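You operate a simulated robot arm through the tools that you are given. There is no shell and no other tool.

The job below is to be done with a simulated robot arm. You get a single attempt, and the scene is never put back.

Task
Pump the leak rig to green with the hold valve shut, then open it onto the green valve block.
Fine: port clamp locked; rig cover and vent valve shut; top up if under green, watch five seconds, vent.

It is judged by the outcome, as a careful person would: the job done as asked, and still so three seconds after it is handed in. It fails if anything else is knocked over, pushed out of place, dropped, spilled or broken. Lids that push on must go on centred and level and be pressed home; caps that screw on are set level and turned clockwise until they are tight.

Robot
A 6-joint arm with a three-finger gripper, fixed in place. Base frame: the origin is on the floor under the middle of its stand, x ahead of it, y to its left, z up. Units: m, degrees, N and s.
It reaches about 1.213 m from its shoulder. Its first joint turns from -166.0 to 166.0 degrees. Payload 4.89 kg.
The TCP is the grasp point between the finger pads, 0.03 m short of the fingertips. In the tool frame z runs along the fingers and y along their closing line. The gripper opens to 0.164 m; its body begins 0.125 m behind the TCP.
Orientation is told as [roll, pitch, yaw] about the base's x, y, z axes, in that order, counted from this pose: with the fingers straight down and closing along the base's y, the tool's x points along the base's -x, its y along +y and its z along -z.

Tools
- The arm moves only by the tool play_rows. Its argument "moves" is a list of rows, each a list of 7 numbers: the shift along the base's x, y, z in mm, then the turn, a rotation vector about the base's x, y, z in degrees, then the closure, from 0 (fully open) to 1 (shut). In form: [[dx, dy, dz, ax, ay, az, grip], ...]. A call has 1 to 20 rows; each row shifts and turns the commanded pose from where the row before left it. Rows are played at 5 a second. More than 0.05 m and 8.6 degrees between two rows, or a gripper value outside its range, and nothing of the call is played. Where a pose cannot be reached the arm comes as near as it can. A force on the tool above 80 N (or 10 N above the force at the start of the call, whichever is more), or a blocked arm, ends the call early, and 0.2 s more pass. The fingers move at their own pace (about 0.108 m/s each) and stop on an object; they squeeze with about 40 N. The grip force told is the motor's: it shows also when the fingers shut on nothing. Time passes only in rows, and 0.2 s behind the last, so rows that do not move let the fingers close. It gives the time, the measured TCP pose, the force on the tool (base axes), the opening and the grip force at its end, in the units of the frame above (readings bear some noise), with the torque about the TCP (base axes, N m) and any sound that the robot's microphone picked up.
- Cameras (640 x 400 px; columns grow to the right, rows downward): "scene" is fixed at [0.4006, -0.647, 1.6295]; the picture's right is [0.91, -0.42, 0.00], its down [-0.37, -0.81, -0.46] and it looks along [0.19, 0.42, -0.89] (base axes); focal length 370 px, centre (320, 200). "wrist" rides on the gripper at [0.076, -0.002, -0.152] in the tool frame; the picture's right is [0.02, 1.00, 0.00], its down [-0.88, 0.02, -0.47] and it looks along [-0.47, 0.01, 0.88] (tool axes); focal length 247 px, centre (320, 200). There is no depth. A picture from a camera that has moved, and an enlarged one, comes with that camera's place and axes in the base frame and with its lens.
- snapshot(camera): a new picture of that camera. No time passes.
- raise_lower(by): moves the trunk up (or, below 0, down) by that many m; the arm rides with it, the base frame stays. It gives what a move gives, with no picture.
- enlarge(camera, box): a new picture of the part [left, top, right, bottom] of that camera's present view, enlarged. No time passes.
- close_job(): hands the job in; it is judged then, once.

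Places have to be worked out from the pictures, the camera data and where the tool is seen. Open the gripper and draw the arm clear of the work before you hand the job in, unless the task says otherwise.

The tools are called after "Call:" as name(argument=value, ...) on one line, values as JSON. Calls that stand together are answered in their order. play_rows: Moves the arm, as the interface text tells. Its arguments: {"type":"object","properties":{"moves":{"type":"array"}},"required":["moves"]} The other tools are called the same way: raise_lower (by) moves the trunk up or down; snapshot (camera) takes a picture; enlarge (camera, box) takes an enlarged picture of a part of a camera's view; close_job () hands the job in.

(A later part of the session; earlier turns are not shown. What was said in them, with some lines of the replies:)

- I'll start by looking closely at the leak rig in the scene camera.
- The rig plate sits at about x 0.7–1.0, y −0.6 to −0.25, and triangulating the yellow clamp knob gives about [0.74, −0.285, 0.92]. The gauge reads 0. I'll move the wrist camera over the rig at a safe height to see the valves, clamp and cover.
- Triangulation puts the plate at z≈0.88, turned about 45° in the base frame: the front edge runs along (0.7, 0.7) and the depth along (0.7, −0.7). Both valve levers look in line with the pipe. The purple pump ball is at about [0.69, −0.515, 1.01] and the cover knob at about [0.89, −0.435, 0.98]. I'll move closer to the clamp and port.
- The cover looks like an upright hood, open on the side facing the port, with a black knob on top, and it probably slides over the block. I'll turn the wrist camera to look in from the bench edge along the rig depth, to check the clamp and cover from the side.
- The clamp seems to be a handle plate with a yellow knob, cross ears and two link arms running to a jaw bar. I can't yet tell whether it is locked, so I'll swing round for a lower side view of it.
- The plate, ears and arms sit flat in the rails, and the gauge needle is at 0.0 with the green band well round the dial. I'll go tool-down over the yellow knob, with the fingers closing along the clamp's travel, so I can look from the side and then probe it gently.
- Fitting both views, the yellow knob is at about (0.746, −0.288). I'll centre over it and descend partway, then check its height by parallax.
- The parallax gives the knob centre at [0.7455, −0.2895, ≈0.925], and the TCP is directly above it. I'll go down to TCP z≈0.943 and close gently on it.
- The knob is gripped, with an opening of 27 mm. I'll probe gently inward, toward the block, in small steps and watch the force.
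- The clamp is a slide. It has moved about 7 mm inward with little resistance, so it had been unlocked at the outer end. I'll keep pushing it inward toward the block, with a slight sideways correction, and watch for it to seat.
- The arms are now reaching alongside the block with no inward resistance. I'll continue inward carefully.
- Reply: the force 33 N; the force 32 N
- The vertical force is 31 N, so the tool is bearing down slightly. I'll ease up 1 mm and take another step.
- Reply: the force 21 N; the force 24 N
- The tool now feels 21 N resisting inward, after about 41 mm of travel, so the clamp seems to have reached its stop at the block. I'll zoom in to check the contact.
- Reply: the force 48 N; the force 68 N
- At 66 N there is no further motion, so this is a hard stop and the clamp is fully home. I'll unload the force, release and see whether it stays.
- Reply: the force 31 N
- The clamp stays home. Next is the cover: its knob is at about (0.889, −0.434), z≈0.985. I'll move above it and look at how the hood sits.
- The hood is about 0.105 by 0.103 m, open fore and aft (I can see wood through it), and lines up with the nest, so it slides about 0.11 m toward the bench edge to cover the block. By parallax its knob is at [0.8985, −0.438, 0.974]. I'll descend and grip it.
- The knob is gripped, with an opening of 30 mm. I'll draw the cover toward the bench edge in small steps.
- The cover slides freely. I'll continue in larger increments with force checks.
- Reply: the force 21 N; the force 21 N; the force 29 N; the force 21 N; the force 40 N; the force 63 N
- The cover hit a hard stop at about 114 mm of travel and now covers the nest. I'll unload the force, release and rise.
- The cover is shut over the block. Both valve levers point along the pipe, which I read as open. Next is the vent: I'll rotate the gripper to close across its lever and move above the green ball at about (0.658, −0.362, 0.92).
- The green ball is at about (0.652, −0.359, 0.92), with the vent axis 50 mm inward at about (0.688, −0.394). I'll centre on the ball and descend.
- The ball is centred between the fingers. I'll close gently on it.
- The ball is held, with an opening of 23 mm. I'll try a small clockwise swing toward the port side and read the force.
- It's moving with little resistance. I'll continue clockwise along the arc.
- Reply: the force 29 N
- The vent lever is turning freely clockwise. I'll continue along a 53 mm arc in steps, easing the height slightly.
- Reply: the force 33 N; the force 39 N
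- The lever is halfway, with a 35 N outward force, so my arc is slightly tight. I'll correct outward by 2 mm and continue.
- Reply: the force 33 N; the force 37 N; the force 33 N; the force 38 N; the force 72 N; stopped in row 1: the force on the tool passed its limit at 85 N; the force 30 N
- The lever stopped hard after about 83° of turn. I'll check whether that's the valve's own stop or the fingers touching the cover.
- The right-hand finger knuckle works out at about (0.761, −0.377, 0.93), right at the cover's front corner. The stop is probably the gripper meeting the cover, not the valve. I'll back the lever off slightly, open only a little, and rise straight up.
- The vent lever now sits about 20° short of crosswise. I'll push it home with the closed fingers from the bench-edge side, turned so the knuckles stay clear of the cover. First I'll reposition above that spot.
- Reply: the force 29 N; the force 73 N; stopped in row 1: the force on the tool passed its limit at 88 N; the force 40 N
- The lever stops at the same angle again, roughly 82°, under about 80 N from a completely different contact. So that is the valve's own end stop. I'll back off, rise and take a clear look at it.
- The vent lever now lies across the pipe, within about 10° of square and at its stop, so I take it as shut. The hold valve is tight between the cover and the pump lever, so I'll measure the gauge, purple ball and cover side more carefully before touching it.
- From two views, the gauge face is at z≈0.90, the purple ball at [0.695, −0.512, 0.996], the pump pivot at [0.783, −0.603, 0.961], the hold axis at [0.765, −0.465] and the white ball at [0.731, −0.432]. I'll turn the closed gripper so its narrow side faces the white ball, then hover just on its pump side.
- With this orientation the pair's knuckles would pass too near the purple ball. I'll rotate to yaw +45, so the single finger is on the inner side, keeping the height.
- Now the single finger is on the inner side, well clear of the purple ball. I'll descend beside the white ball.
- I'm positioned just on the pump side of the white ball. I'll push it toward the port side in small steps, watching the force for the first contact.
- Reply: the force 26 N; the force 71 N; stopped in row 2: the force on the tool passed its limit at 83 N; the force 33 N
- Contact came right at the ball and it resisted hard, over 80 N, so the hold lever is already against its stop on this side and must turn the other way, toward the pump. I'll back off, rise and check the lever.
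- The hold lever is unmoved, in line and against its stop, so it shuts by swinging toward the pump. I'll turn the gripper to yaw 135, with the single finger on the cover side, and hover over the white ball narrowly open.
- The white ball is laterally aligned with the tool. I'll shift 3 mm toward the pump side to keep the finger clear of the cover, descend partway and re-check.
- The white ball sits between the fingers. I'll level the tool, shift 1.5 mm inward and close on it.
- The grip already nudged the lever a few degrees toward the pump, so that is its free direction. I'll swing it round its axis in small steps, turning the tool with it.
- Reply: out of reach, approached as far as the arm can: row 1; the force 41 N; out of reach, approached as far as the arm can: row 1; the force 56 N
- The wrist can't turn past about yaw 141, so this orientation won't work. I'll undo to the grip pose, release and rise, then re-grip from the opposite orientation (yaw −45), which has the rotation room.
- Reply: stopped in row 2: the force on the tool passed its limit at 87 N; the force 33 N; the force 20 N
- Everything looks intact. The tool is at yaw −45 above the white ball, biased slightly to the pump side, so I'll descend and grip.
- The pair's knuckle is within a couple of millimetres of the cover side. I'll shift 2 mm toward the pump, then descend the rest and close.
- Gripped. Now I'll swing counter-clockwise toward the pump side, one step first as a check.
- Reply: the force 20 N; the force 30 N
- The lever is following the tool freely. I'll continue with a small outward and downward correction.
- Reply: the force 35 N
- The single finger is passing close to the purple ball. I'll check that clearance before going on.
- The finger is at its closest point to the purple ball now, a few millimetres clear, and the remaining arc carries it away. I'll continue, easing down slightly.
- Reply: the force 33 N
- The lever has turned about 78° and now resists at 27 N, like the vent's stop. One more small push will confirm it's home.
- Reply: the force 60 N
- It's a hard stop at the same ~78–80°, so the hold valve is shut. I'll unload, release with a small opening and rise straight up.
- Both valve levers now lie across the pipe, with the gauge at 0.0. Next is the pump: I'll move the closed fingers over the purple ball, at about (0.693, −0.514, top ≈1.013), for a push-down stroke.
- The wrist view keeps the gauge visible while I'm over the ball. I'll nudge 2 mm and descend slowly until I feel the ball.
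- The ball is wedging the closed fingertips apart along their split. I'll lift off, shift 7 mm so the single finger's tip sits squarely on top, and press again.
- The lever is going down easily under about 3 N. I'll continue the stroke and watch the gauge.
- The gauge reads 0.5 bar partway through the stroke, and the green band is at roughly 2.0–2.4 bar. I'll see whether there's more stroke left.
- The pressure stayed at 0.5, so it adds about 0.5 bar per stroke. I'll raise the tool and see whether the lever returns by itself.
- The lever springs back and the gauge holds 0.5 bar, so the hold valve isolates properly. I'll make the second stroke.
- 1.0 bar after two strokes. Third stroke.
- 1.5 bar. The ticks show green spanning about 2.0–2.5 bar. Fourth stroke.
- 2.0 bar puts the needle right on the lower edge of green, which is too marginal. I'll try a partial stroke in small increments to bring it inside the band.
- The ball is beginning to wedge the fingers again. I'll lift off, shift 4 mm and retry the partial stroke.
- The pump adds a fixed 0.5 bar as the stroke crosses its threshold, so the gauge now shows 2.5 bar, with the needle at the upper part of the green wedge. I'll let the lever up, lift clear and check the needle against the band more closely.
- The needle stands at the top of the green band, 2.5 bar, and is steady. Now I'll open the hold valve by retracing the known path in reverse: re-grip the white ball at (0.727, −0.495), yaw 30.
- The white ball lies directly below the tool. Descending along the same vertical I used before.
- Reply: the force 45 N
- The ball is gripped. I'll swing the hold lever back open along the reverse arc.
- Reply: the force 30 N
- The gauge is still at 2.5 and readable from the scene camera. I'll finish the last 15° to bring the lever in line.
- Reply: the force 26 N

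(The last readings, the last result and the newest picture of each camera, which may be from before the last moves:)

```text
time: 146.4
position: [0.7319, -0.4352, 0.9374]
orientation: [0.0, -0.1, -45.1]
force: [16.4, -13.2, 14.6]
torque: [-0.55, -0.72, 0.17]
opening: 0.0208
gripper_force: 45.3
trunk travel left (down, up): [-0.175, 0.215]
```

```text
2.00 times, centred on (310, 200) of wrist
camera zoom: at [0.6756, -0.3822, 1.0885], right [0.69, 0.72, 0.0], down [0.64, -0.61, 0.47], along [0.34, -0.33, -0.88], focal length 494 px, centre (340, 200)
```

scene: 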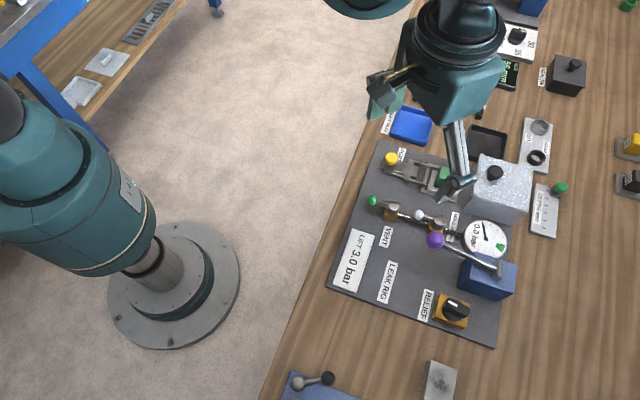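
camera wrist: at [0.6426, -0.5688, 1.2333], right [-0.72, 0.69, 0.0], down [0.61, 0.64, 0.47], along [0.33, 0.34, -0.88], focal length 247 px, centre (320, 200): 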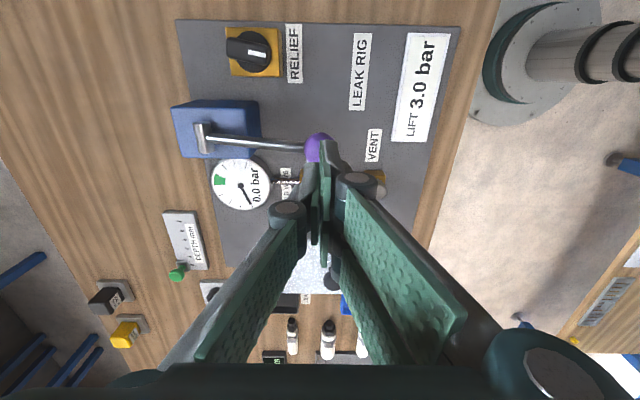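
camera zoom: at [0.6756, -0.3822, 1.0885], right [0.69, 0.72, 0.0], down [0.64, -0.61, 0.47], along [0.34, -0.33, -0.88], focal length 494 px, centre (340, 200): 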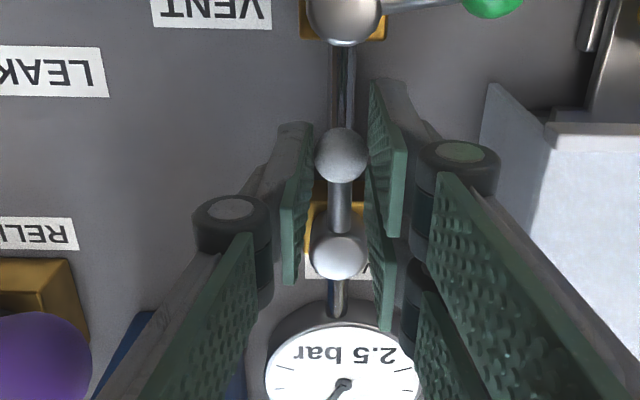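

The hold lever is back in line, so it's open, and the gauge still reads 2.5 bar. I'll wait a second and look again.

Call:
play_rows(moves=[[-0.5, 0.3, 0, 0, 0, 0, 0.93], [0, 0, 0, 0, 0, 0, 0.93], [0, 0, 0, 0, 0, 0, 0.93], [0, 0, 0, 0, 0, 0, 0.93]])

Call:
enlarge(camera="scene", box=[450, 200, 530, 270])

```text
time: 147.4
position: [0.7305, -0.436, 0.9369]
orientation: [-0.1, -0.2, -44.9]
force: [28.0, -27.6, 31.6]
torque: [-0.76, -0.92, 0.05]
opening: 0.021
gripper_force: 45.5
trunk travel left (down, up): [-0.175, 0.215]
```

```text
5.71 times, centred on (490, 235) of scene
camera zoom: at [0.4006, -0.647, 1.6295], right [0.91, -0.42, 0.0], down [-0.37, -0.81, -0.46], along [0.19, 0.42, -0.89], focal length 2112 px, centre (-651, 0)
```

zoom: 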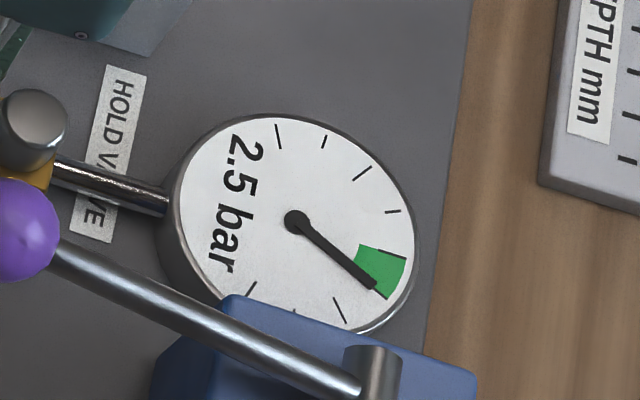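

The pressure hasn't moved at all. To be sure the hold lever is fully open, I'll press it gently to its in-line stop and re-read the gauge.

Call:
play_rows(moves=[[1.9, 0.6, -0.8, 0, 0, 0, 0.93], [1.4, 1.4, 0, 0, 0, 0, 0.93], [0, 0, 0, 0, 0, 0, 0.93]])

Call:
enlarge(camera="scene", box=[450, 200, 530, 270])

Call:
enlarge(camera="wrist", box=[240, 60, 400, 280])

```text
time: 148.2
position: [0.7306, -0.4345, 0.936]
orientation: [0.1, -0.1, -45.1]
force: [6.0, -41.3, 37.0]
torque: [-1.26, -0.15, -0.1]
opening: 0.0207
gripper_force: 45.1
trunk travel left (down, up): [-0.175, 0.215]
```

```text
5.71 times, centred on (490, 235) of scene
camera zoom: at [0.4006, -0.647, 1.6295], right [0.91, -0.42, 0.0], down [-0.37, -0.81, -0.46], along [0.19, 0.42, -0.89], focal length 2112 px, centre (-651, 0)
```

zoom: 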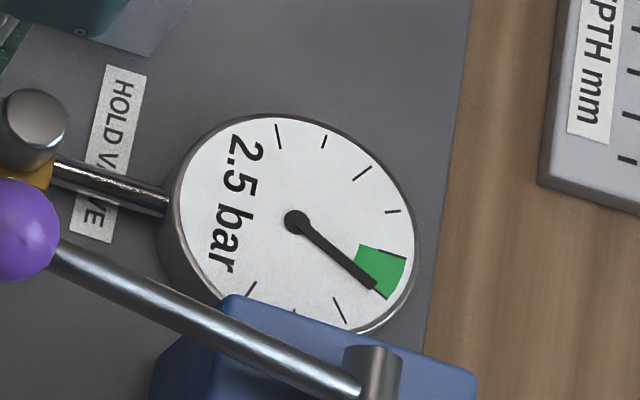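

```text
1.82 times, centred on (320, 170) of wrist
camera zoom: at [0.6756, -0.3812, 1.0876], right [0.69, 0.72, 0.0], down [0.64, -0.61, 0.47], along [0.34, -0.33, -0.88], focal length 449 px, centre (320, 254)
```

zoom: 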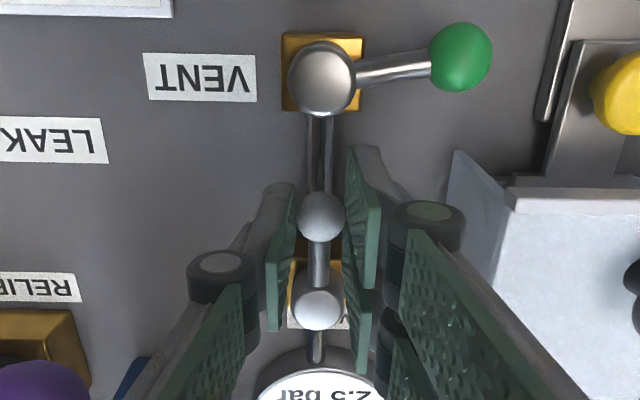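

Call:
enlarge(camera="scene", box=[466, 212, 510, 250])

```text
10.53 times, centred on (488, 231) of scene
camera zoom: at [0.4006, -0.647, 1.6295], right [0.91, -0.42, 0.0], down [-0.37, -0.81, -0.46], along [0.19, 0.42, -0.89], focal length 3890 px, centre (-1448, -126)
```

zoom: 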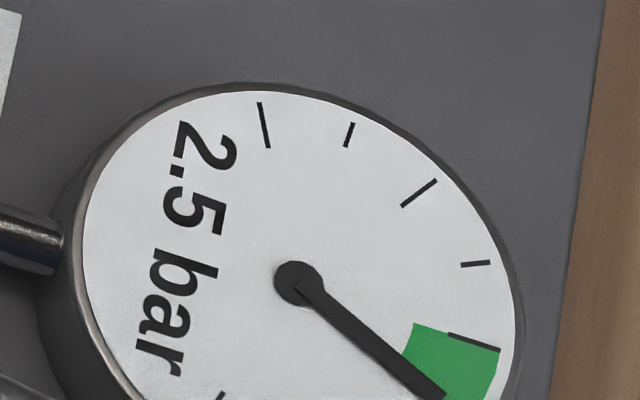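

Call:
enlarge(camera="scene", box=[472, 228, 512, 262])

```text
11.76 times, centred on (492, 245) of scene
camera zoom: at [0.4006, -0.647, 1.6295], right [0.91, -0.42, 0.0], down [-0.37, -0.81, -0.46], along [0.19, 0.42, -0.89], focal length 4347 px, centre (-1704, -329)
```

zoom: 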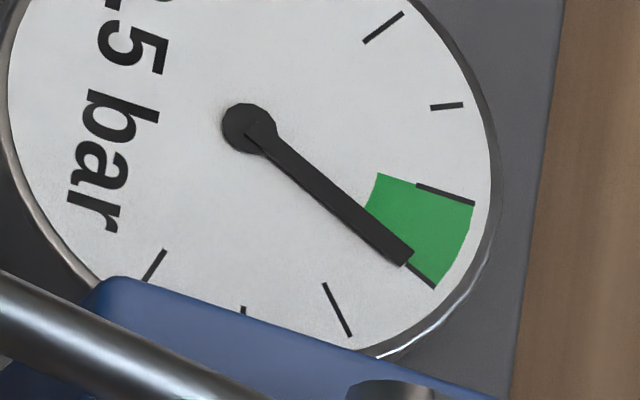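

The needle stands exactly along the 2.5 tick, at the end of the green band, and is steady with the hold lever fully in line. I'll release the lever and rise while the five-second watch runs, re-reading the gauge as I go.

Call:
play_rows(moves=[[0, -1.5, 1.0, 0, 0, 0, 0.93], [0, -0.6, 0, 0, 0, 0, 0.88], [0, 0, 0, 0, 0, 0, 0.8], [0, 0, 0, 0, 0, 0, 0.79], [0, 0, 20, 0, 0, 0, 0.79], [0, 0, 30, 0, 0, 0, 0.79], [0, 0, 40, 0, 0, 0, 0.79], [0, 0, 45, 0, 0, 0, 0.79], [0, 0, 0, 0, 0, 0, 0.79]])

Call:
enlarge(camera="scene", box=[400, 170, 530, 280])

Call:
enlarge(camera="wrist", box=[230, 40, 430, 240])

```text
time: 150.2
position: [0.7331, -0.4335, 1.0729]
orientation: [0.0, -0.1, -45.1]
force: [0.9, 0.5, 0.6]
torque: [-0.01, -0.03, -0.04]
opening: 0.0344
gripper_force: 0.0
trunk travel left (down, up): [-0.175, 0.215]
```

```text
3.64 times, centred on (465, 225) of scene
camera zoom: at [0.4006, -0.647, 1.6295], right [0.91, -0.42, 0.0], down [-0.37, -0.81, -0.46], along [0.19, 0.42, -0.89], focal length 1344 px, centre (-207, 109)
```

zoom: 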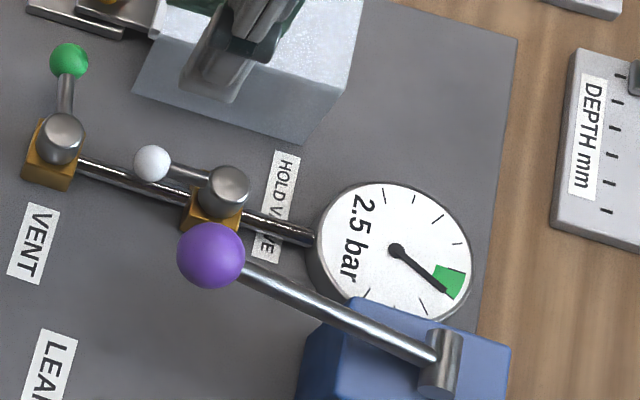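

```text
2.00 times, centred on (330, 140) of wrist
camera zoom: at [0.6774, -0.381, 1.2233], right [0.69, 0.72, 0.0], down [0.64, -0.61, 0.47], along [0.34, -0.33, -0.88], focal length 494 px, centre (300, 320)
```

zoom: 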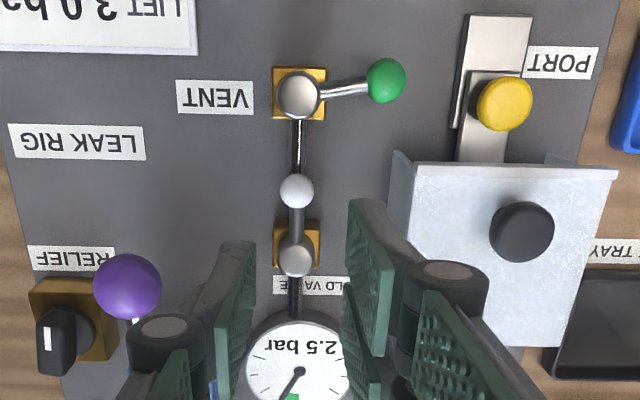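

Still a steady 2.5 bar, so the block holds. While the watch continues, I'll turn the gripper to yaw 50 and move above the green vent ball, so its narrow single finger passes beside the cover.

Call:
play_rows(moves=[[-1, 6, 0, 0, 0, 7.9, 0.79], [-1, 6, 0, 0, 0, 7.9, 0.79], [-1, 6, 0, 0, 0, 7.9, 0.79], [-1, 6, 0, 0, 0, 7.9, 0.79], [-1, 7, 0, 0, 0, 7.9, 0.79], [-1, 7, 0, 0, 0, 7.9, 0.79], [-1, 7, 0, 0, 0, 7.9, 0.79], [-1, 7, 0, 0, 0, 7.9, 0.79], [-1, 7, 0, 0, 0, 7.9, 0.79], [-2, 7, 0, 0, 0, 7.9, 0.79], [-2, 7, 0, 0, 0, 7.9, 0.79], [-1, 5, 0, 0, 0, 7.9, 0.79], [0, 0, 0, 0, 0, 0, 0.79]])

Call:
enlarge(camera="scene", box=[450, 200, 530, 270])

Call:
enlarge(camera="wrist", box=[220, 60, 420, 220])

```text
time: 153.0
position: [0.7194, -0.3577, 1.0732]
orientation: [0.0, 0.0, 49.9]
force: [-0.1, 0.6, -0.2]
torque: [-0.02, 0.04, 0.05]
opening: 0.0345
gripper_force: 0.1
trunk travel left (down, up): [-0.175, 0.215]
```

```text
5.71 times, centred on (490, 235) of scene
camera zoom: at [0.4006, -0.647, 1.6295], right [0.91, -0.42, 0.0], down [-0.37, -0.81, -0.46], along [0.19, 0.42, -0.89], focal length 2112 px, centre (-651, 0)
```

zoom: 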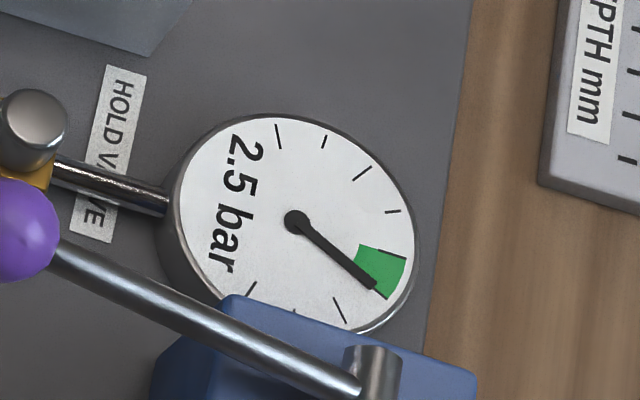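

```text
2.50 times, centred on (320, 140) of wrist
camera zoom: at [0.6708, -0.4167, 1.2246], right [-0.78, 0.63, 0.0], down [0.55, 0.69, 0.47], along [0.3, 0.37, -0.88], focal length 617 px, centre (320, 350)
```

zoom: 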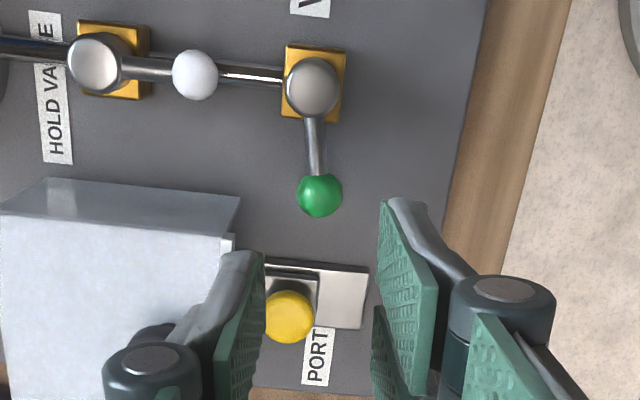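

2.5 bar is still steady more than five seconds after opening, and the block is tight. I'll shift 2 mm away from the cover, descend partway over the green ball and check the clearance.

Call:
play_rows(moves=[[-1.4, -1.4, -35, 0, 0, 0, 0.79], [0, 0, -35, 0, 0, 0, 0.79], [0, 0, -20, 0, 0, 0, 0.79], [0, 0, 0, 0, 0, 0, 0.79]])

Call:
enlarge(camera="wrist", box=[200, 80, 420, 250])

Call:
enlarge(camera="scene", box=[370, 140, 530, 260])

```text
time: 154.0
position: [0.7195, -0.3596, 0.9827]
orientation: [0.0, 0.0, 49.8]
force: [0.1, -1.0, 0.2]
torque: [0.04, 0.01, 0.04]
opening: 0.0344
gripper_force: 0.1
trunk travel left (down, up): [-0.175, 0.215]
```

```text
2.35 times, centred on (310, 165) of wrist
camera zoom: at [0.6702, -0.4186, 1.1338], right [-0.78, 0.63, 0.0], down [0.55, 0.68, 0.47], along [0.3, 0.37, -0.88], focal length 581 px, centre (344, 282)
```

zoom: 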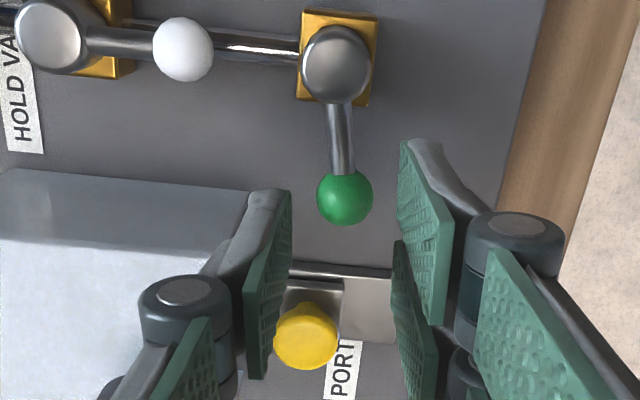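

```text
3.33 times, centred on (450, 200) of scene
camera zoom: at [0.4006, -0.647, 1.6295], right [0.91, -0.42, 0.0], down [-0.37, -0.81, -0.46], along [0.19, 0.42, -0.89], focal length 1232 px, centre (-113, 200)
```

zoom: 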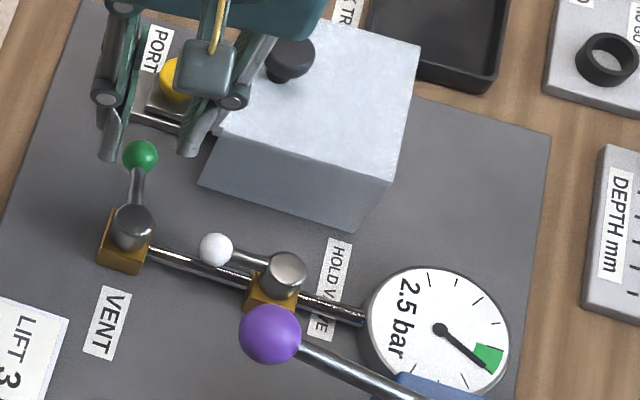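

The ball sits about 6 mm outward of the tool. I'll shift 3 mm further from the cover for clearance, then descend slowly with force checks.

Call:
play_rows(moves=[[-2.1, -2.1, -10, 0, 0, 0, 0.79], [0, 0, -10, 0, 0, 0, 0.79], [0, 0, 0, 0, 0, 0, 0.79]])

Call:
play_rows(moves=[[0, 0, -8, 0, 0, 0, 0.79], [0, 0, -8, 0, 0, 0, 0.79], [0, 0, -8, 0, 0, 0, 0.79], [0, 0, 0, 0, 0, 0, 0.79]])

Call:
enlarge(camera="wrist", box=[200, 80, 420, 250])

Call:
enlarge(camera="scene", box=[370, 150, 530, 270])

```text
time: 154.8
position: [0.7147, -0.3624, 0.9628]
orientation: [0.0, 0.0, 49.8]
force: [0.6, -0.4, 1.0]
torque: [-0.01, 0.0, 0.0]
opening: 0.0344
gripper_force: 0.0
trunk travel left (down, up): [-0.175, 0.215]
```

```text
time: 155.8
position: [0.7158, -0.3607, 0.9391]
orientation: [0.1, 0.0, 49.7]
force: [0.0, -0.6, -0.2]
torque: [0.03, 0.02, 0.01]
opening: 0.0346
gripper_force: 0.1
trunk travel left (down, up): [-0.175, 0.215]
```

```text
2.35 times, centred on (310, 165) of wrist
camera zoom: at [0.6674, -0.4199, 1.0899], right [-0.78, 0.63, 0.0], down [0.55, 0.69, 0.47], along [0.3, 0.37, -0.88], focal length 581 px, centre (344, 282)
```

zoom: 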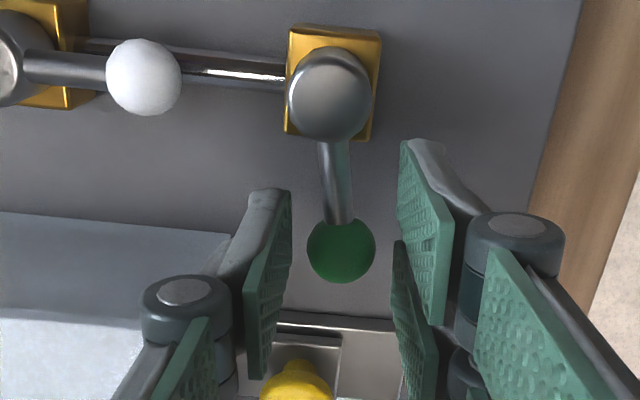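

```text
3.33 times, centred on (450, 210) of scene
camera zoom: at [0.4006, -0.647, 1.6295], right [0.91, -0.42, 0.0], down [-0.37, -0.81, -0.46], along [0.19, 0.42, -0.89], focal length 1232 px, centre (-113, 167)
```

zoom: 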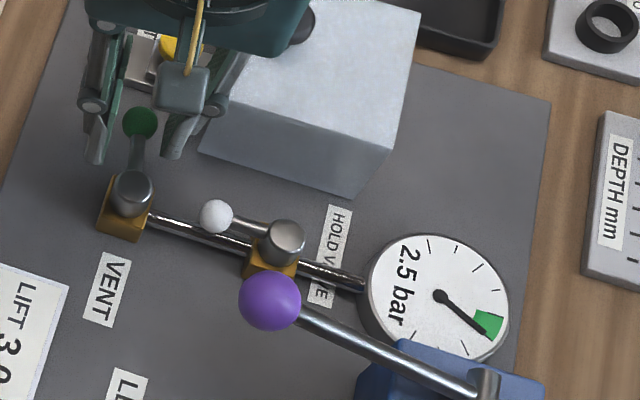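

No contact with the cover, and the gauge still shows 2.5 bar at t≈156, over seven seconds after opening. The watch is complete, so I'll grip the vent ball and swing it open.

Call:
play_rows(moves=[[0, 0, 0, 0, 0, 0, 0.86], [0, 0, 0, 0, 0, 0, 0.93], [0, 0, 0, 0, 0, 0, 0.93], [0, 0, 0, 0, 0, 0, 0.93]])

Call:
enlarge(camera="scene", box=[370, 150, 530, 270])

```text
time: 156.8
position: [0.7156, -0.3603, 0.9397]
orientation: [0.0, 0.0, 49.8]
force: [-0.7, 1.5, -0.7]
torque: [-0.02, 0.02, -0.04]
opening: 0.0232
gripper_force: 44.5
trunk travel left (down, up): [-0.175, 0.215]
```

```text
3.33 times, centred on (450, 210) of scene
camera zoom: at [0.4006, -0.647, 1.6295], right [0.91, -0.42, 0.0], down [-0.37, -0.81, -0.46], along [0.19, 0.42, -0.89], focal length 1232 px, centre (-113, 167)
```

zoom: 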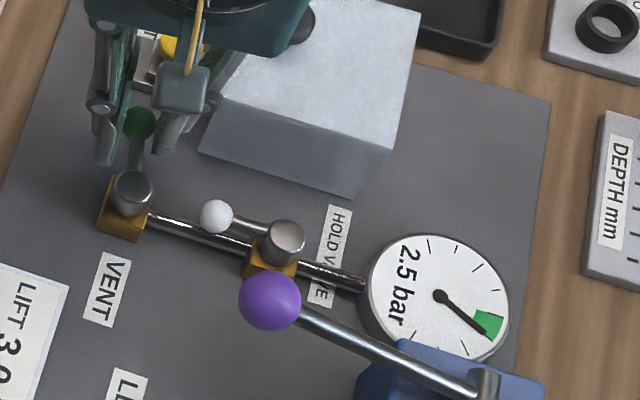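

Call:
play_rows(moves=[[-4.55, 2.76, 0, 0, 0, 7.5, 0.93], [0, 0, 0, 0, 0, 0, 0.93], [-4.87, 2.14, 0, 0, 0, 7.5, 0.93], [0, 0, 0, 0, 0, 0, 0.93]])

Call:
enlarge(camera="scene", box=[370, 150, 530, 270])

```text
time: 157.8
position: [0.7071, -0.3548, 0.9391]
orientation: [-0.1, 0.0, 64.9]
force: [6.5, -2.6, 15.7]
torque: [0.07, -0.26, 0.27]
opening: 0.0232
gripper_force: 44.9
trunk travel left (down, up): [-0.175, 0.215]
```

```text
3.33 times, centred on (450, 210) of scene
camera zoom: at [0.4006, -0.647, 1.6295], right [0.91, -0.42, 0.0], down [-0.37, -0.81, -0.46], along [0.19, 0.42, -0.89], focal length 1232 px, centre (-113, 167)
```

zoom: 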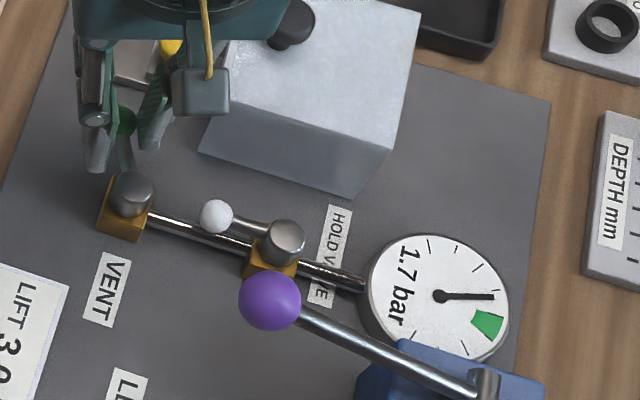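

The gauge is falling, 1.7 bar, as the vent cracks open. That confirms in-line is open and the hold is open onto the block. I'll continue to fully open.

Call:
play_rows(moves=[[-5.1, 1.5, 0.6, 0, 0, 7.5, 0.93], [0, 0, 0, 0, 0, 0, 0.93], [-5.25, 0.8, 0, 0, 0, 7.5, 0.93], [0, 0, 0, 0, 0, 0, 0.93]])

Call:
play_rows(moves=[[-5.3, 0.1, 0, 0, 0, 7.5, 0.93], [0, 0, 0, 0, 0, 0, 0.93], [-5.3, -0.6, 0, 0, 0, 7.5, 0.93], [0, 0, 0, 0, 0, 0, 0.93]])

Call:
enlarge(camera="scene", box=[350, 150, 530, 280])

```text
time: 158.8
position: [0.6962, -0.3522, 0.9392]
orientation: [0.0, -0.1, 79.9]
force: [-9.6, 1.9, -12.3]
torque: [0.12, 0.17, -0.44]
opening: 0.0235
gripper_force: 45.0
trunk travel left (down, up): [-0.175, 0.215]
```

```text
time: 159.8
position: [0.6857, -0.3534, 0.9386]
orientation: [0.0, -0.1, 94.9]
force: [4.8, -2.8, -11.3]
torque: [-0.19, -0.13, 0.16]
opening: 0.023
gripper_force: 45.1
trunk travel left (down, up): [-0.175, 0.215]
```

```text
3.08 times, centred on (440, 215) of scene
camera zoom: at [0.4006, -0.647, 1.6295], right [0.91, -0.42, 0.0], down [-0.37, -0.81, -0.46], along [0.19, 0.42, -0.89], focal length 1137 px, centre (-49, 154)
```

zoom: 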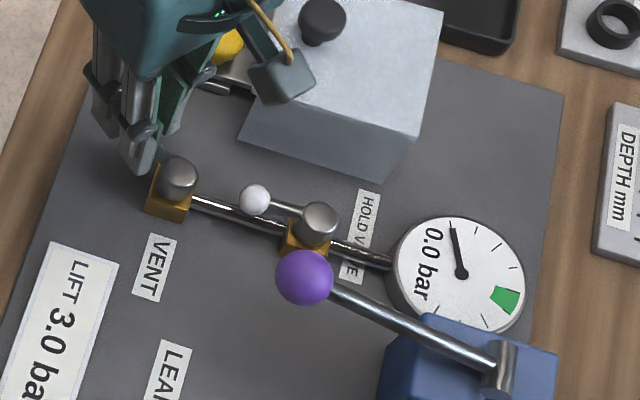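

The gauge is at 0.0 bar. I'll finish turning the vent fully in line.

Call:
play_rows(moves=[[-5.2, -1.3, -0.4, 0, 0, 7.5, 0.93], [0, 0, 0, 0, 0, 0, 0.93], [-5.0, -1.9, 0, 0, 0, 7.5, 0.93], [0, 0, 0, 0, 0, 0, 0.93]])

Call:
play_rows(moves=[[-4.7, -2.6, 0, 0, 0, 7.5, 0.93], [0, 0, 0, 0, 0, 0, 0.93], [-4.3, -3.1, 0, 0, 0, 7.5, 0.93], [0, 0, 0, 0, 0, 0, 0.93]])

Call:
enlarge(camera="wrist", box=[220, 60, 420, 240])

Call:
enlarge(camera="scene", box=[350, 150, 530, 280])

```text
time: 160.8
position: [0.6751, -0.3572, 0.9401]
orientation: [0.0, 0.0, 109.9]
force: [4.3, -1.9, -7.8]
torque: [-0.02, -0.13, 0.07]
opening: 0.0232
gripper_force: 45.3
trunk travel left (down, up): [-0.175, 0.215]
```

```text
time: 161.8
position: [0.6652, -0.3627, 0.9398]
orientation: [0.0, -0.1, 124.8]
force: [0.2, -5.6, -8.9]
torque: [-0.34, -0.16, -0.1]
opening: 0.0232
gripper_force: 45.3
trunk travel left (down, up): [-0.175, 0.215]
```

```text
2.22 times, centred on (320, 150) of wrist
camera zoom: at [0.7103, -0.4246, 1.0904], right [-0.81, -0.59, 0.0], down [-0.52, 0.71, 0.47], along [-0.28, 0.38, -0.88], focal length 549 px, centre (320, 311)
```

zoom: 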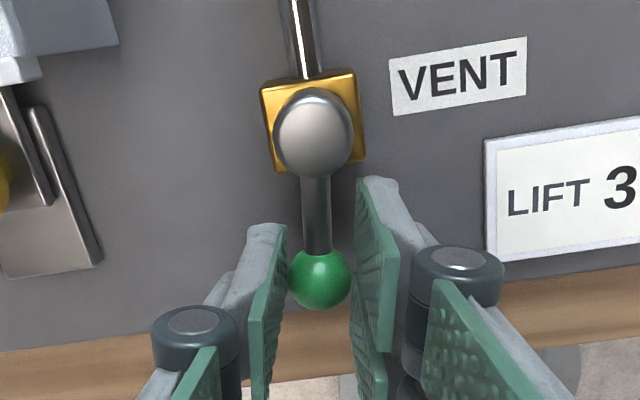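

```text
3.08 times, centred on (440, 215) of scene
camera zoom: at [0.4006, -0.647, 1.6295], right [0.91, -0.42, 0.0], down [-0.37, -0.81, -0.46], along [0.19, 0.42, -0.89], focal length 1137 px, centre (-49, 154)
```

zoom: 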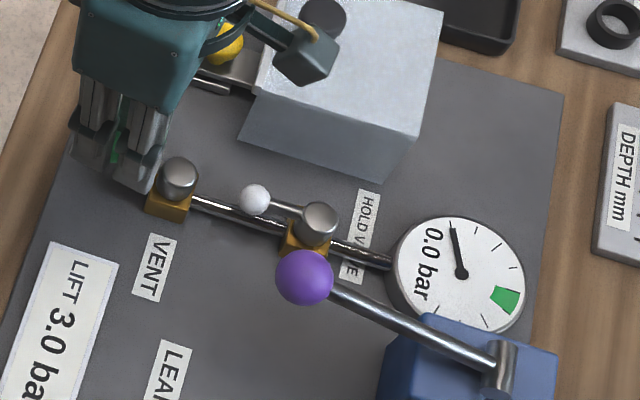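

Call:
play_rows(moves=[[-2.9, -2.4, 0, 0, 0, 5, 0.93], [0, 0, 0, 0, 0, 0, 0.93], [-1.0, -1.0, 0, 0, 0, 0, 0.93], [0, 0, 0, 0, 0, 0, 0.93]])

Call:
enlarge(camera="wrist", box=[220, 60, 420, 240])

```text
time: 162.8
position: [0.6635, -0.3655, 0.9398]
orientation: [0.0, 0.0, 129.8]
force: [-0.3, 9.3, -20.4]
torque: [0.17, -0.16, 0.25]
opening: 0.023
gripper_force: 44.4
trunk travel left (down, up): [-0.175, 0.215]
```

```text
2.22 times, centred on (320, 150) of wrist
camera zoom: at [0.7121, -0.4236, 1.0906], right [-0.75, -0.66, 0.0], down [-0.58, 0.66, 0.47], along [-0.31, 0.36, -0.88], focal length 549 px, centre (320, 311)
```

zoom: 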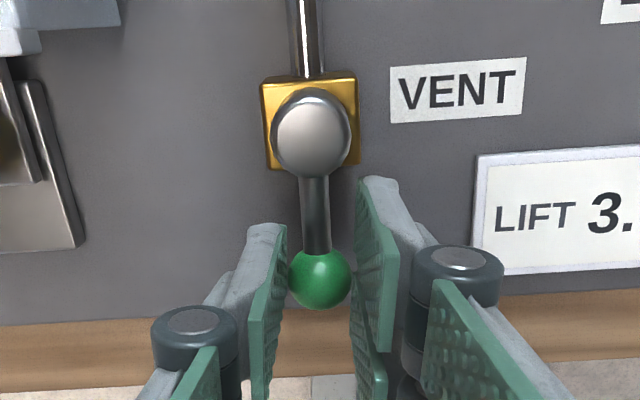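

The vent lever is in line and fully open. I'll release it and rise clear.

Call:
play_rows(moves=[[0, 0, -0.6, 0, 0, 0, 0.86], [0, 0, 0, 0, 0, 0, 0.75], [0, 0, 0, 0, 0, 0, 0.7], [0, 0, 15, 0, 0, 0, 0.7], [0, 0, 30, 0, 0, 0, 0.65], [0, 0, 40, 0, 0, 0, 0.6], [0, 0, 45, 0, 0, 0, 0.6], [0, 0, 0, 0, 0, 0, 0.6]])

Call:
snapshot(camera="wrist")

Call:
enlarge(camera="scene", box=[320, 130, 540, 340])

```text
time: 164.6
position: [0.6668, -0.3644, 1.0707]
orientation: [0.0, 0.0, 129.8]
force: [-0.3, -0.2, 0.6]
torque: [-0.01, -0.07, 0.0]
opening: 0.0658
gripper_force: 0.1
trunk travel left (down, up): [-0.175, 0.215]
```

```text
taken
camera wrist: at [0.7168, -0.4217, 1.2222], right [-0.75, -0.66, 0.0], down [-0.58, 0.66, 0.47], along [-0.31, 0.36, -0.88], focal length 247 px, centre (320, 200)
```

wrist: 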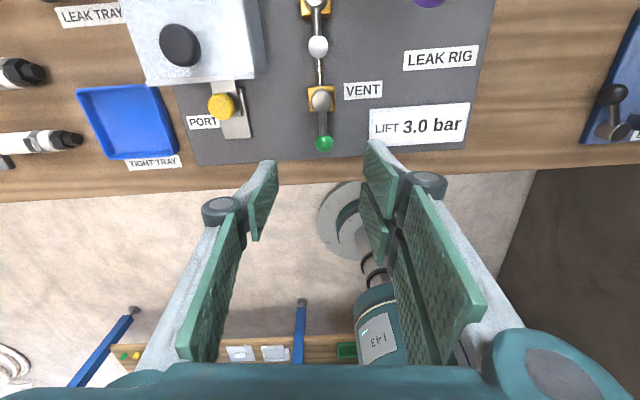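

```text
1.90 times, centred on (430, 235) of scene
camera zoom: at [0.4006, -0.647, 1.6295], right [0.91, -0.42, 0.0], down [-0.37, -0.81, -0.46], along [0.19, 0.42, -0.89], focal length 704 px, centre (110, 133)
```

zoom: 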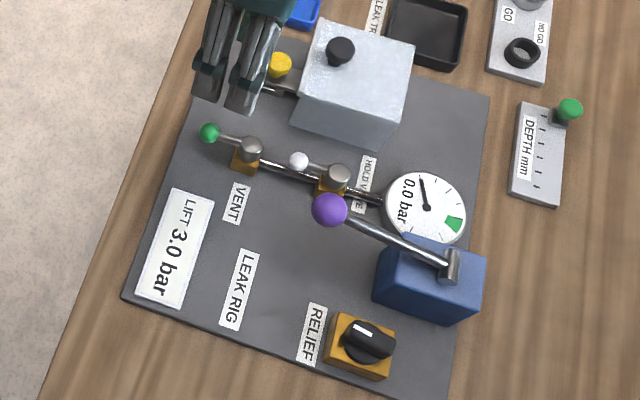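

The gauge is at 0.0, both valve levers are in line, the cover is shut over the clamped block, and nothing else has moved. I'll raise and draw the arm back clear of the rig, opening the gripper.

Call:
play_rows(moves=[[0, 0, 30, 0, 0, 0, 0.5], [0, 0, 40, 0, 0, -4, 0.4], [-5, 0, 40, 0, 0, -8, 0.3], [-15, 0, 10, 0, 0, -8, 0.2], [-15, 0, 0, 0, 0, -8, 0.1], [-15, 0, 0, 0, 0, -8, 0], [-15, 0, 0, 0, 0, -8, 0], [-15, 0, 0, 0, 0, -8, 0], [-15, 0, 0, 0, 0, -8, 0], [-15, 0, 0, 0, 0, -8, 0], [-15, 0, 0, 0, 0, -8, 0], [-15, 0, 0, 0, 0, -8, 0], [-15, 0, 0, 0, 0, -8, 0], [-15, 0, 0, 0, 0, -8, 0], [-15, 0, 0, 0, 0, -8, 0], [-15, 0, 0, 0, 0, -8, 0], [-15, 0, 0, 0, 0, -6, 0], [-15, 0, 0, 0, 0, 0, 0], [-15, 0, 0, 0, 0, 0, 0], [0, 0, 0, 0, 0, 0, 0]])

Call:
snapshot(camera="scene")

Call:
snapshot(camera="wrist")

```text
time: 168.8
position: [0.4183, -0.3641, 1.1896]
orientation: [0.0, -0.1, 7.8]
force: [-0.5, 0.3, 1.1]
torque: [-0.02, -0.04, 0.0]
opening: 0.1638
gripper_force: 0.0
trunk travel left (down, up): [-0.175, 0.215]
```

```text
taken
```

scene: 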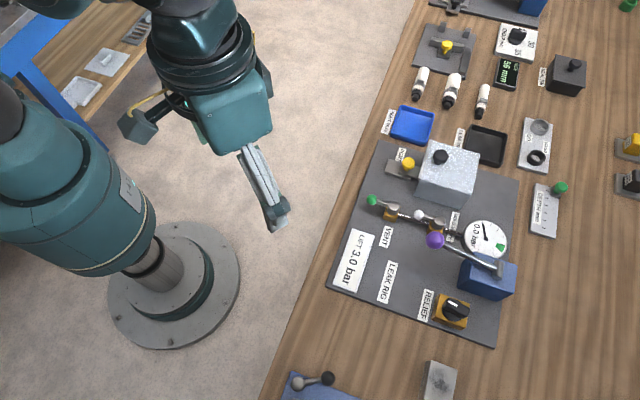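

```text
taken
camera wrist: at [0.3416, -0.3769, 1.3404], right [-0.16, 0.99, 0.0], down [0.87, 0.14, 0.47], along [0.47, 0.07, -0.88], focal length 247 px, centre (320, 200)
```

wrist: 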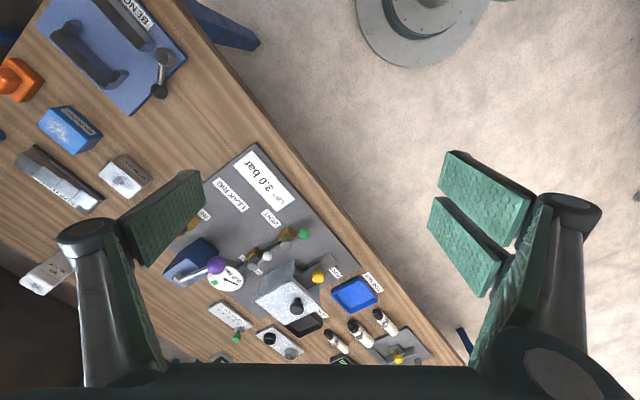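

Call:
enlarge(camera="scene", box=[320, 130, 530, 350])

```text
1.82 times, centred on (425, 240) of scene
camera zoom: at [0.4006, -0.647, 1.6295], right [0.91, -0.42, 0.0], down [-0.37, -0.81, -0.46], along [0.19, 0.42, -0.89], focal length 672 px, centre (129, 127)
```

zoom: 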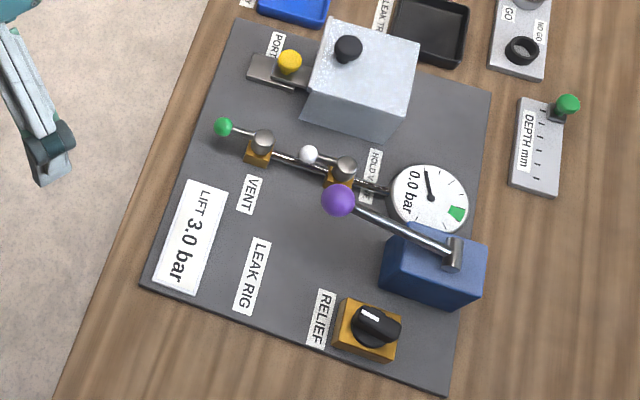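

The rig is finished: clamp home, cover shut over the block, hold open, pressure watched for over five seconds at 2.5 bar, then vented to 0.0. The gripper is open and the arm clear, and everything else is where it was, so I'm handing the job in.

Call:
close_job()

```text
The job is handed in.
```

I ran the leak test on the green valve block and handed the job in. The block held a steady 2.5 bar and showed no sign of a leak. The main doubt is that 2.5 bar is right at the top edge of the green band.

1. **Set-up:** I slid the port clamp to its hard stop, slid the rig cover over the block to its stop, and shut the vent and hold valves. No click or other sign confirmed the clamp lock; I'm relying on the stop and on the pressure holding.
2. **Pumping:** With the hold valve shut, I pumped to 2.5 bar. The pump adds 0.5 bar per stroke and the green band runs from about 2.0 to 2.5 bar. I didn't stop at 2.0 because the needle sat right on the lower edge.
3. **Opening onto the block:** I opened the hold valve and the gauge did not drop, so no top-up was needed.
4. **Watch and vent:** The gauge stayed at 2.5 bar for more than seven seconds. I then opened the vent fully and it fell to 0.0 bar.

While working out which way each part turned or slid, I pushed the clamp, cover and both valve levers firmly against their stops, up to about 88 N. Nothing looked damaged or shifted afterwards.

At hand-in the clamp was in, the cover was shut, the hold and vent valves were open, and the arm was drawn clear with the gripper open.
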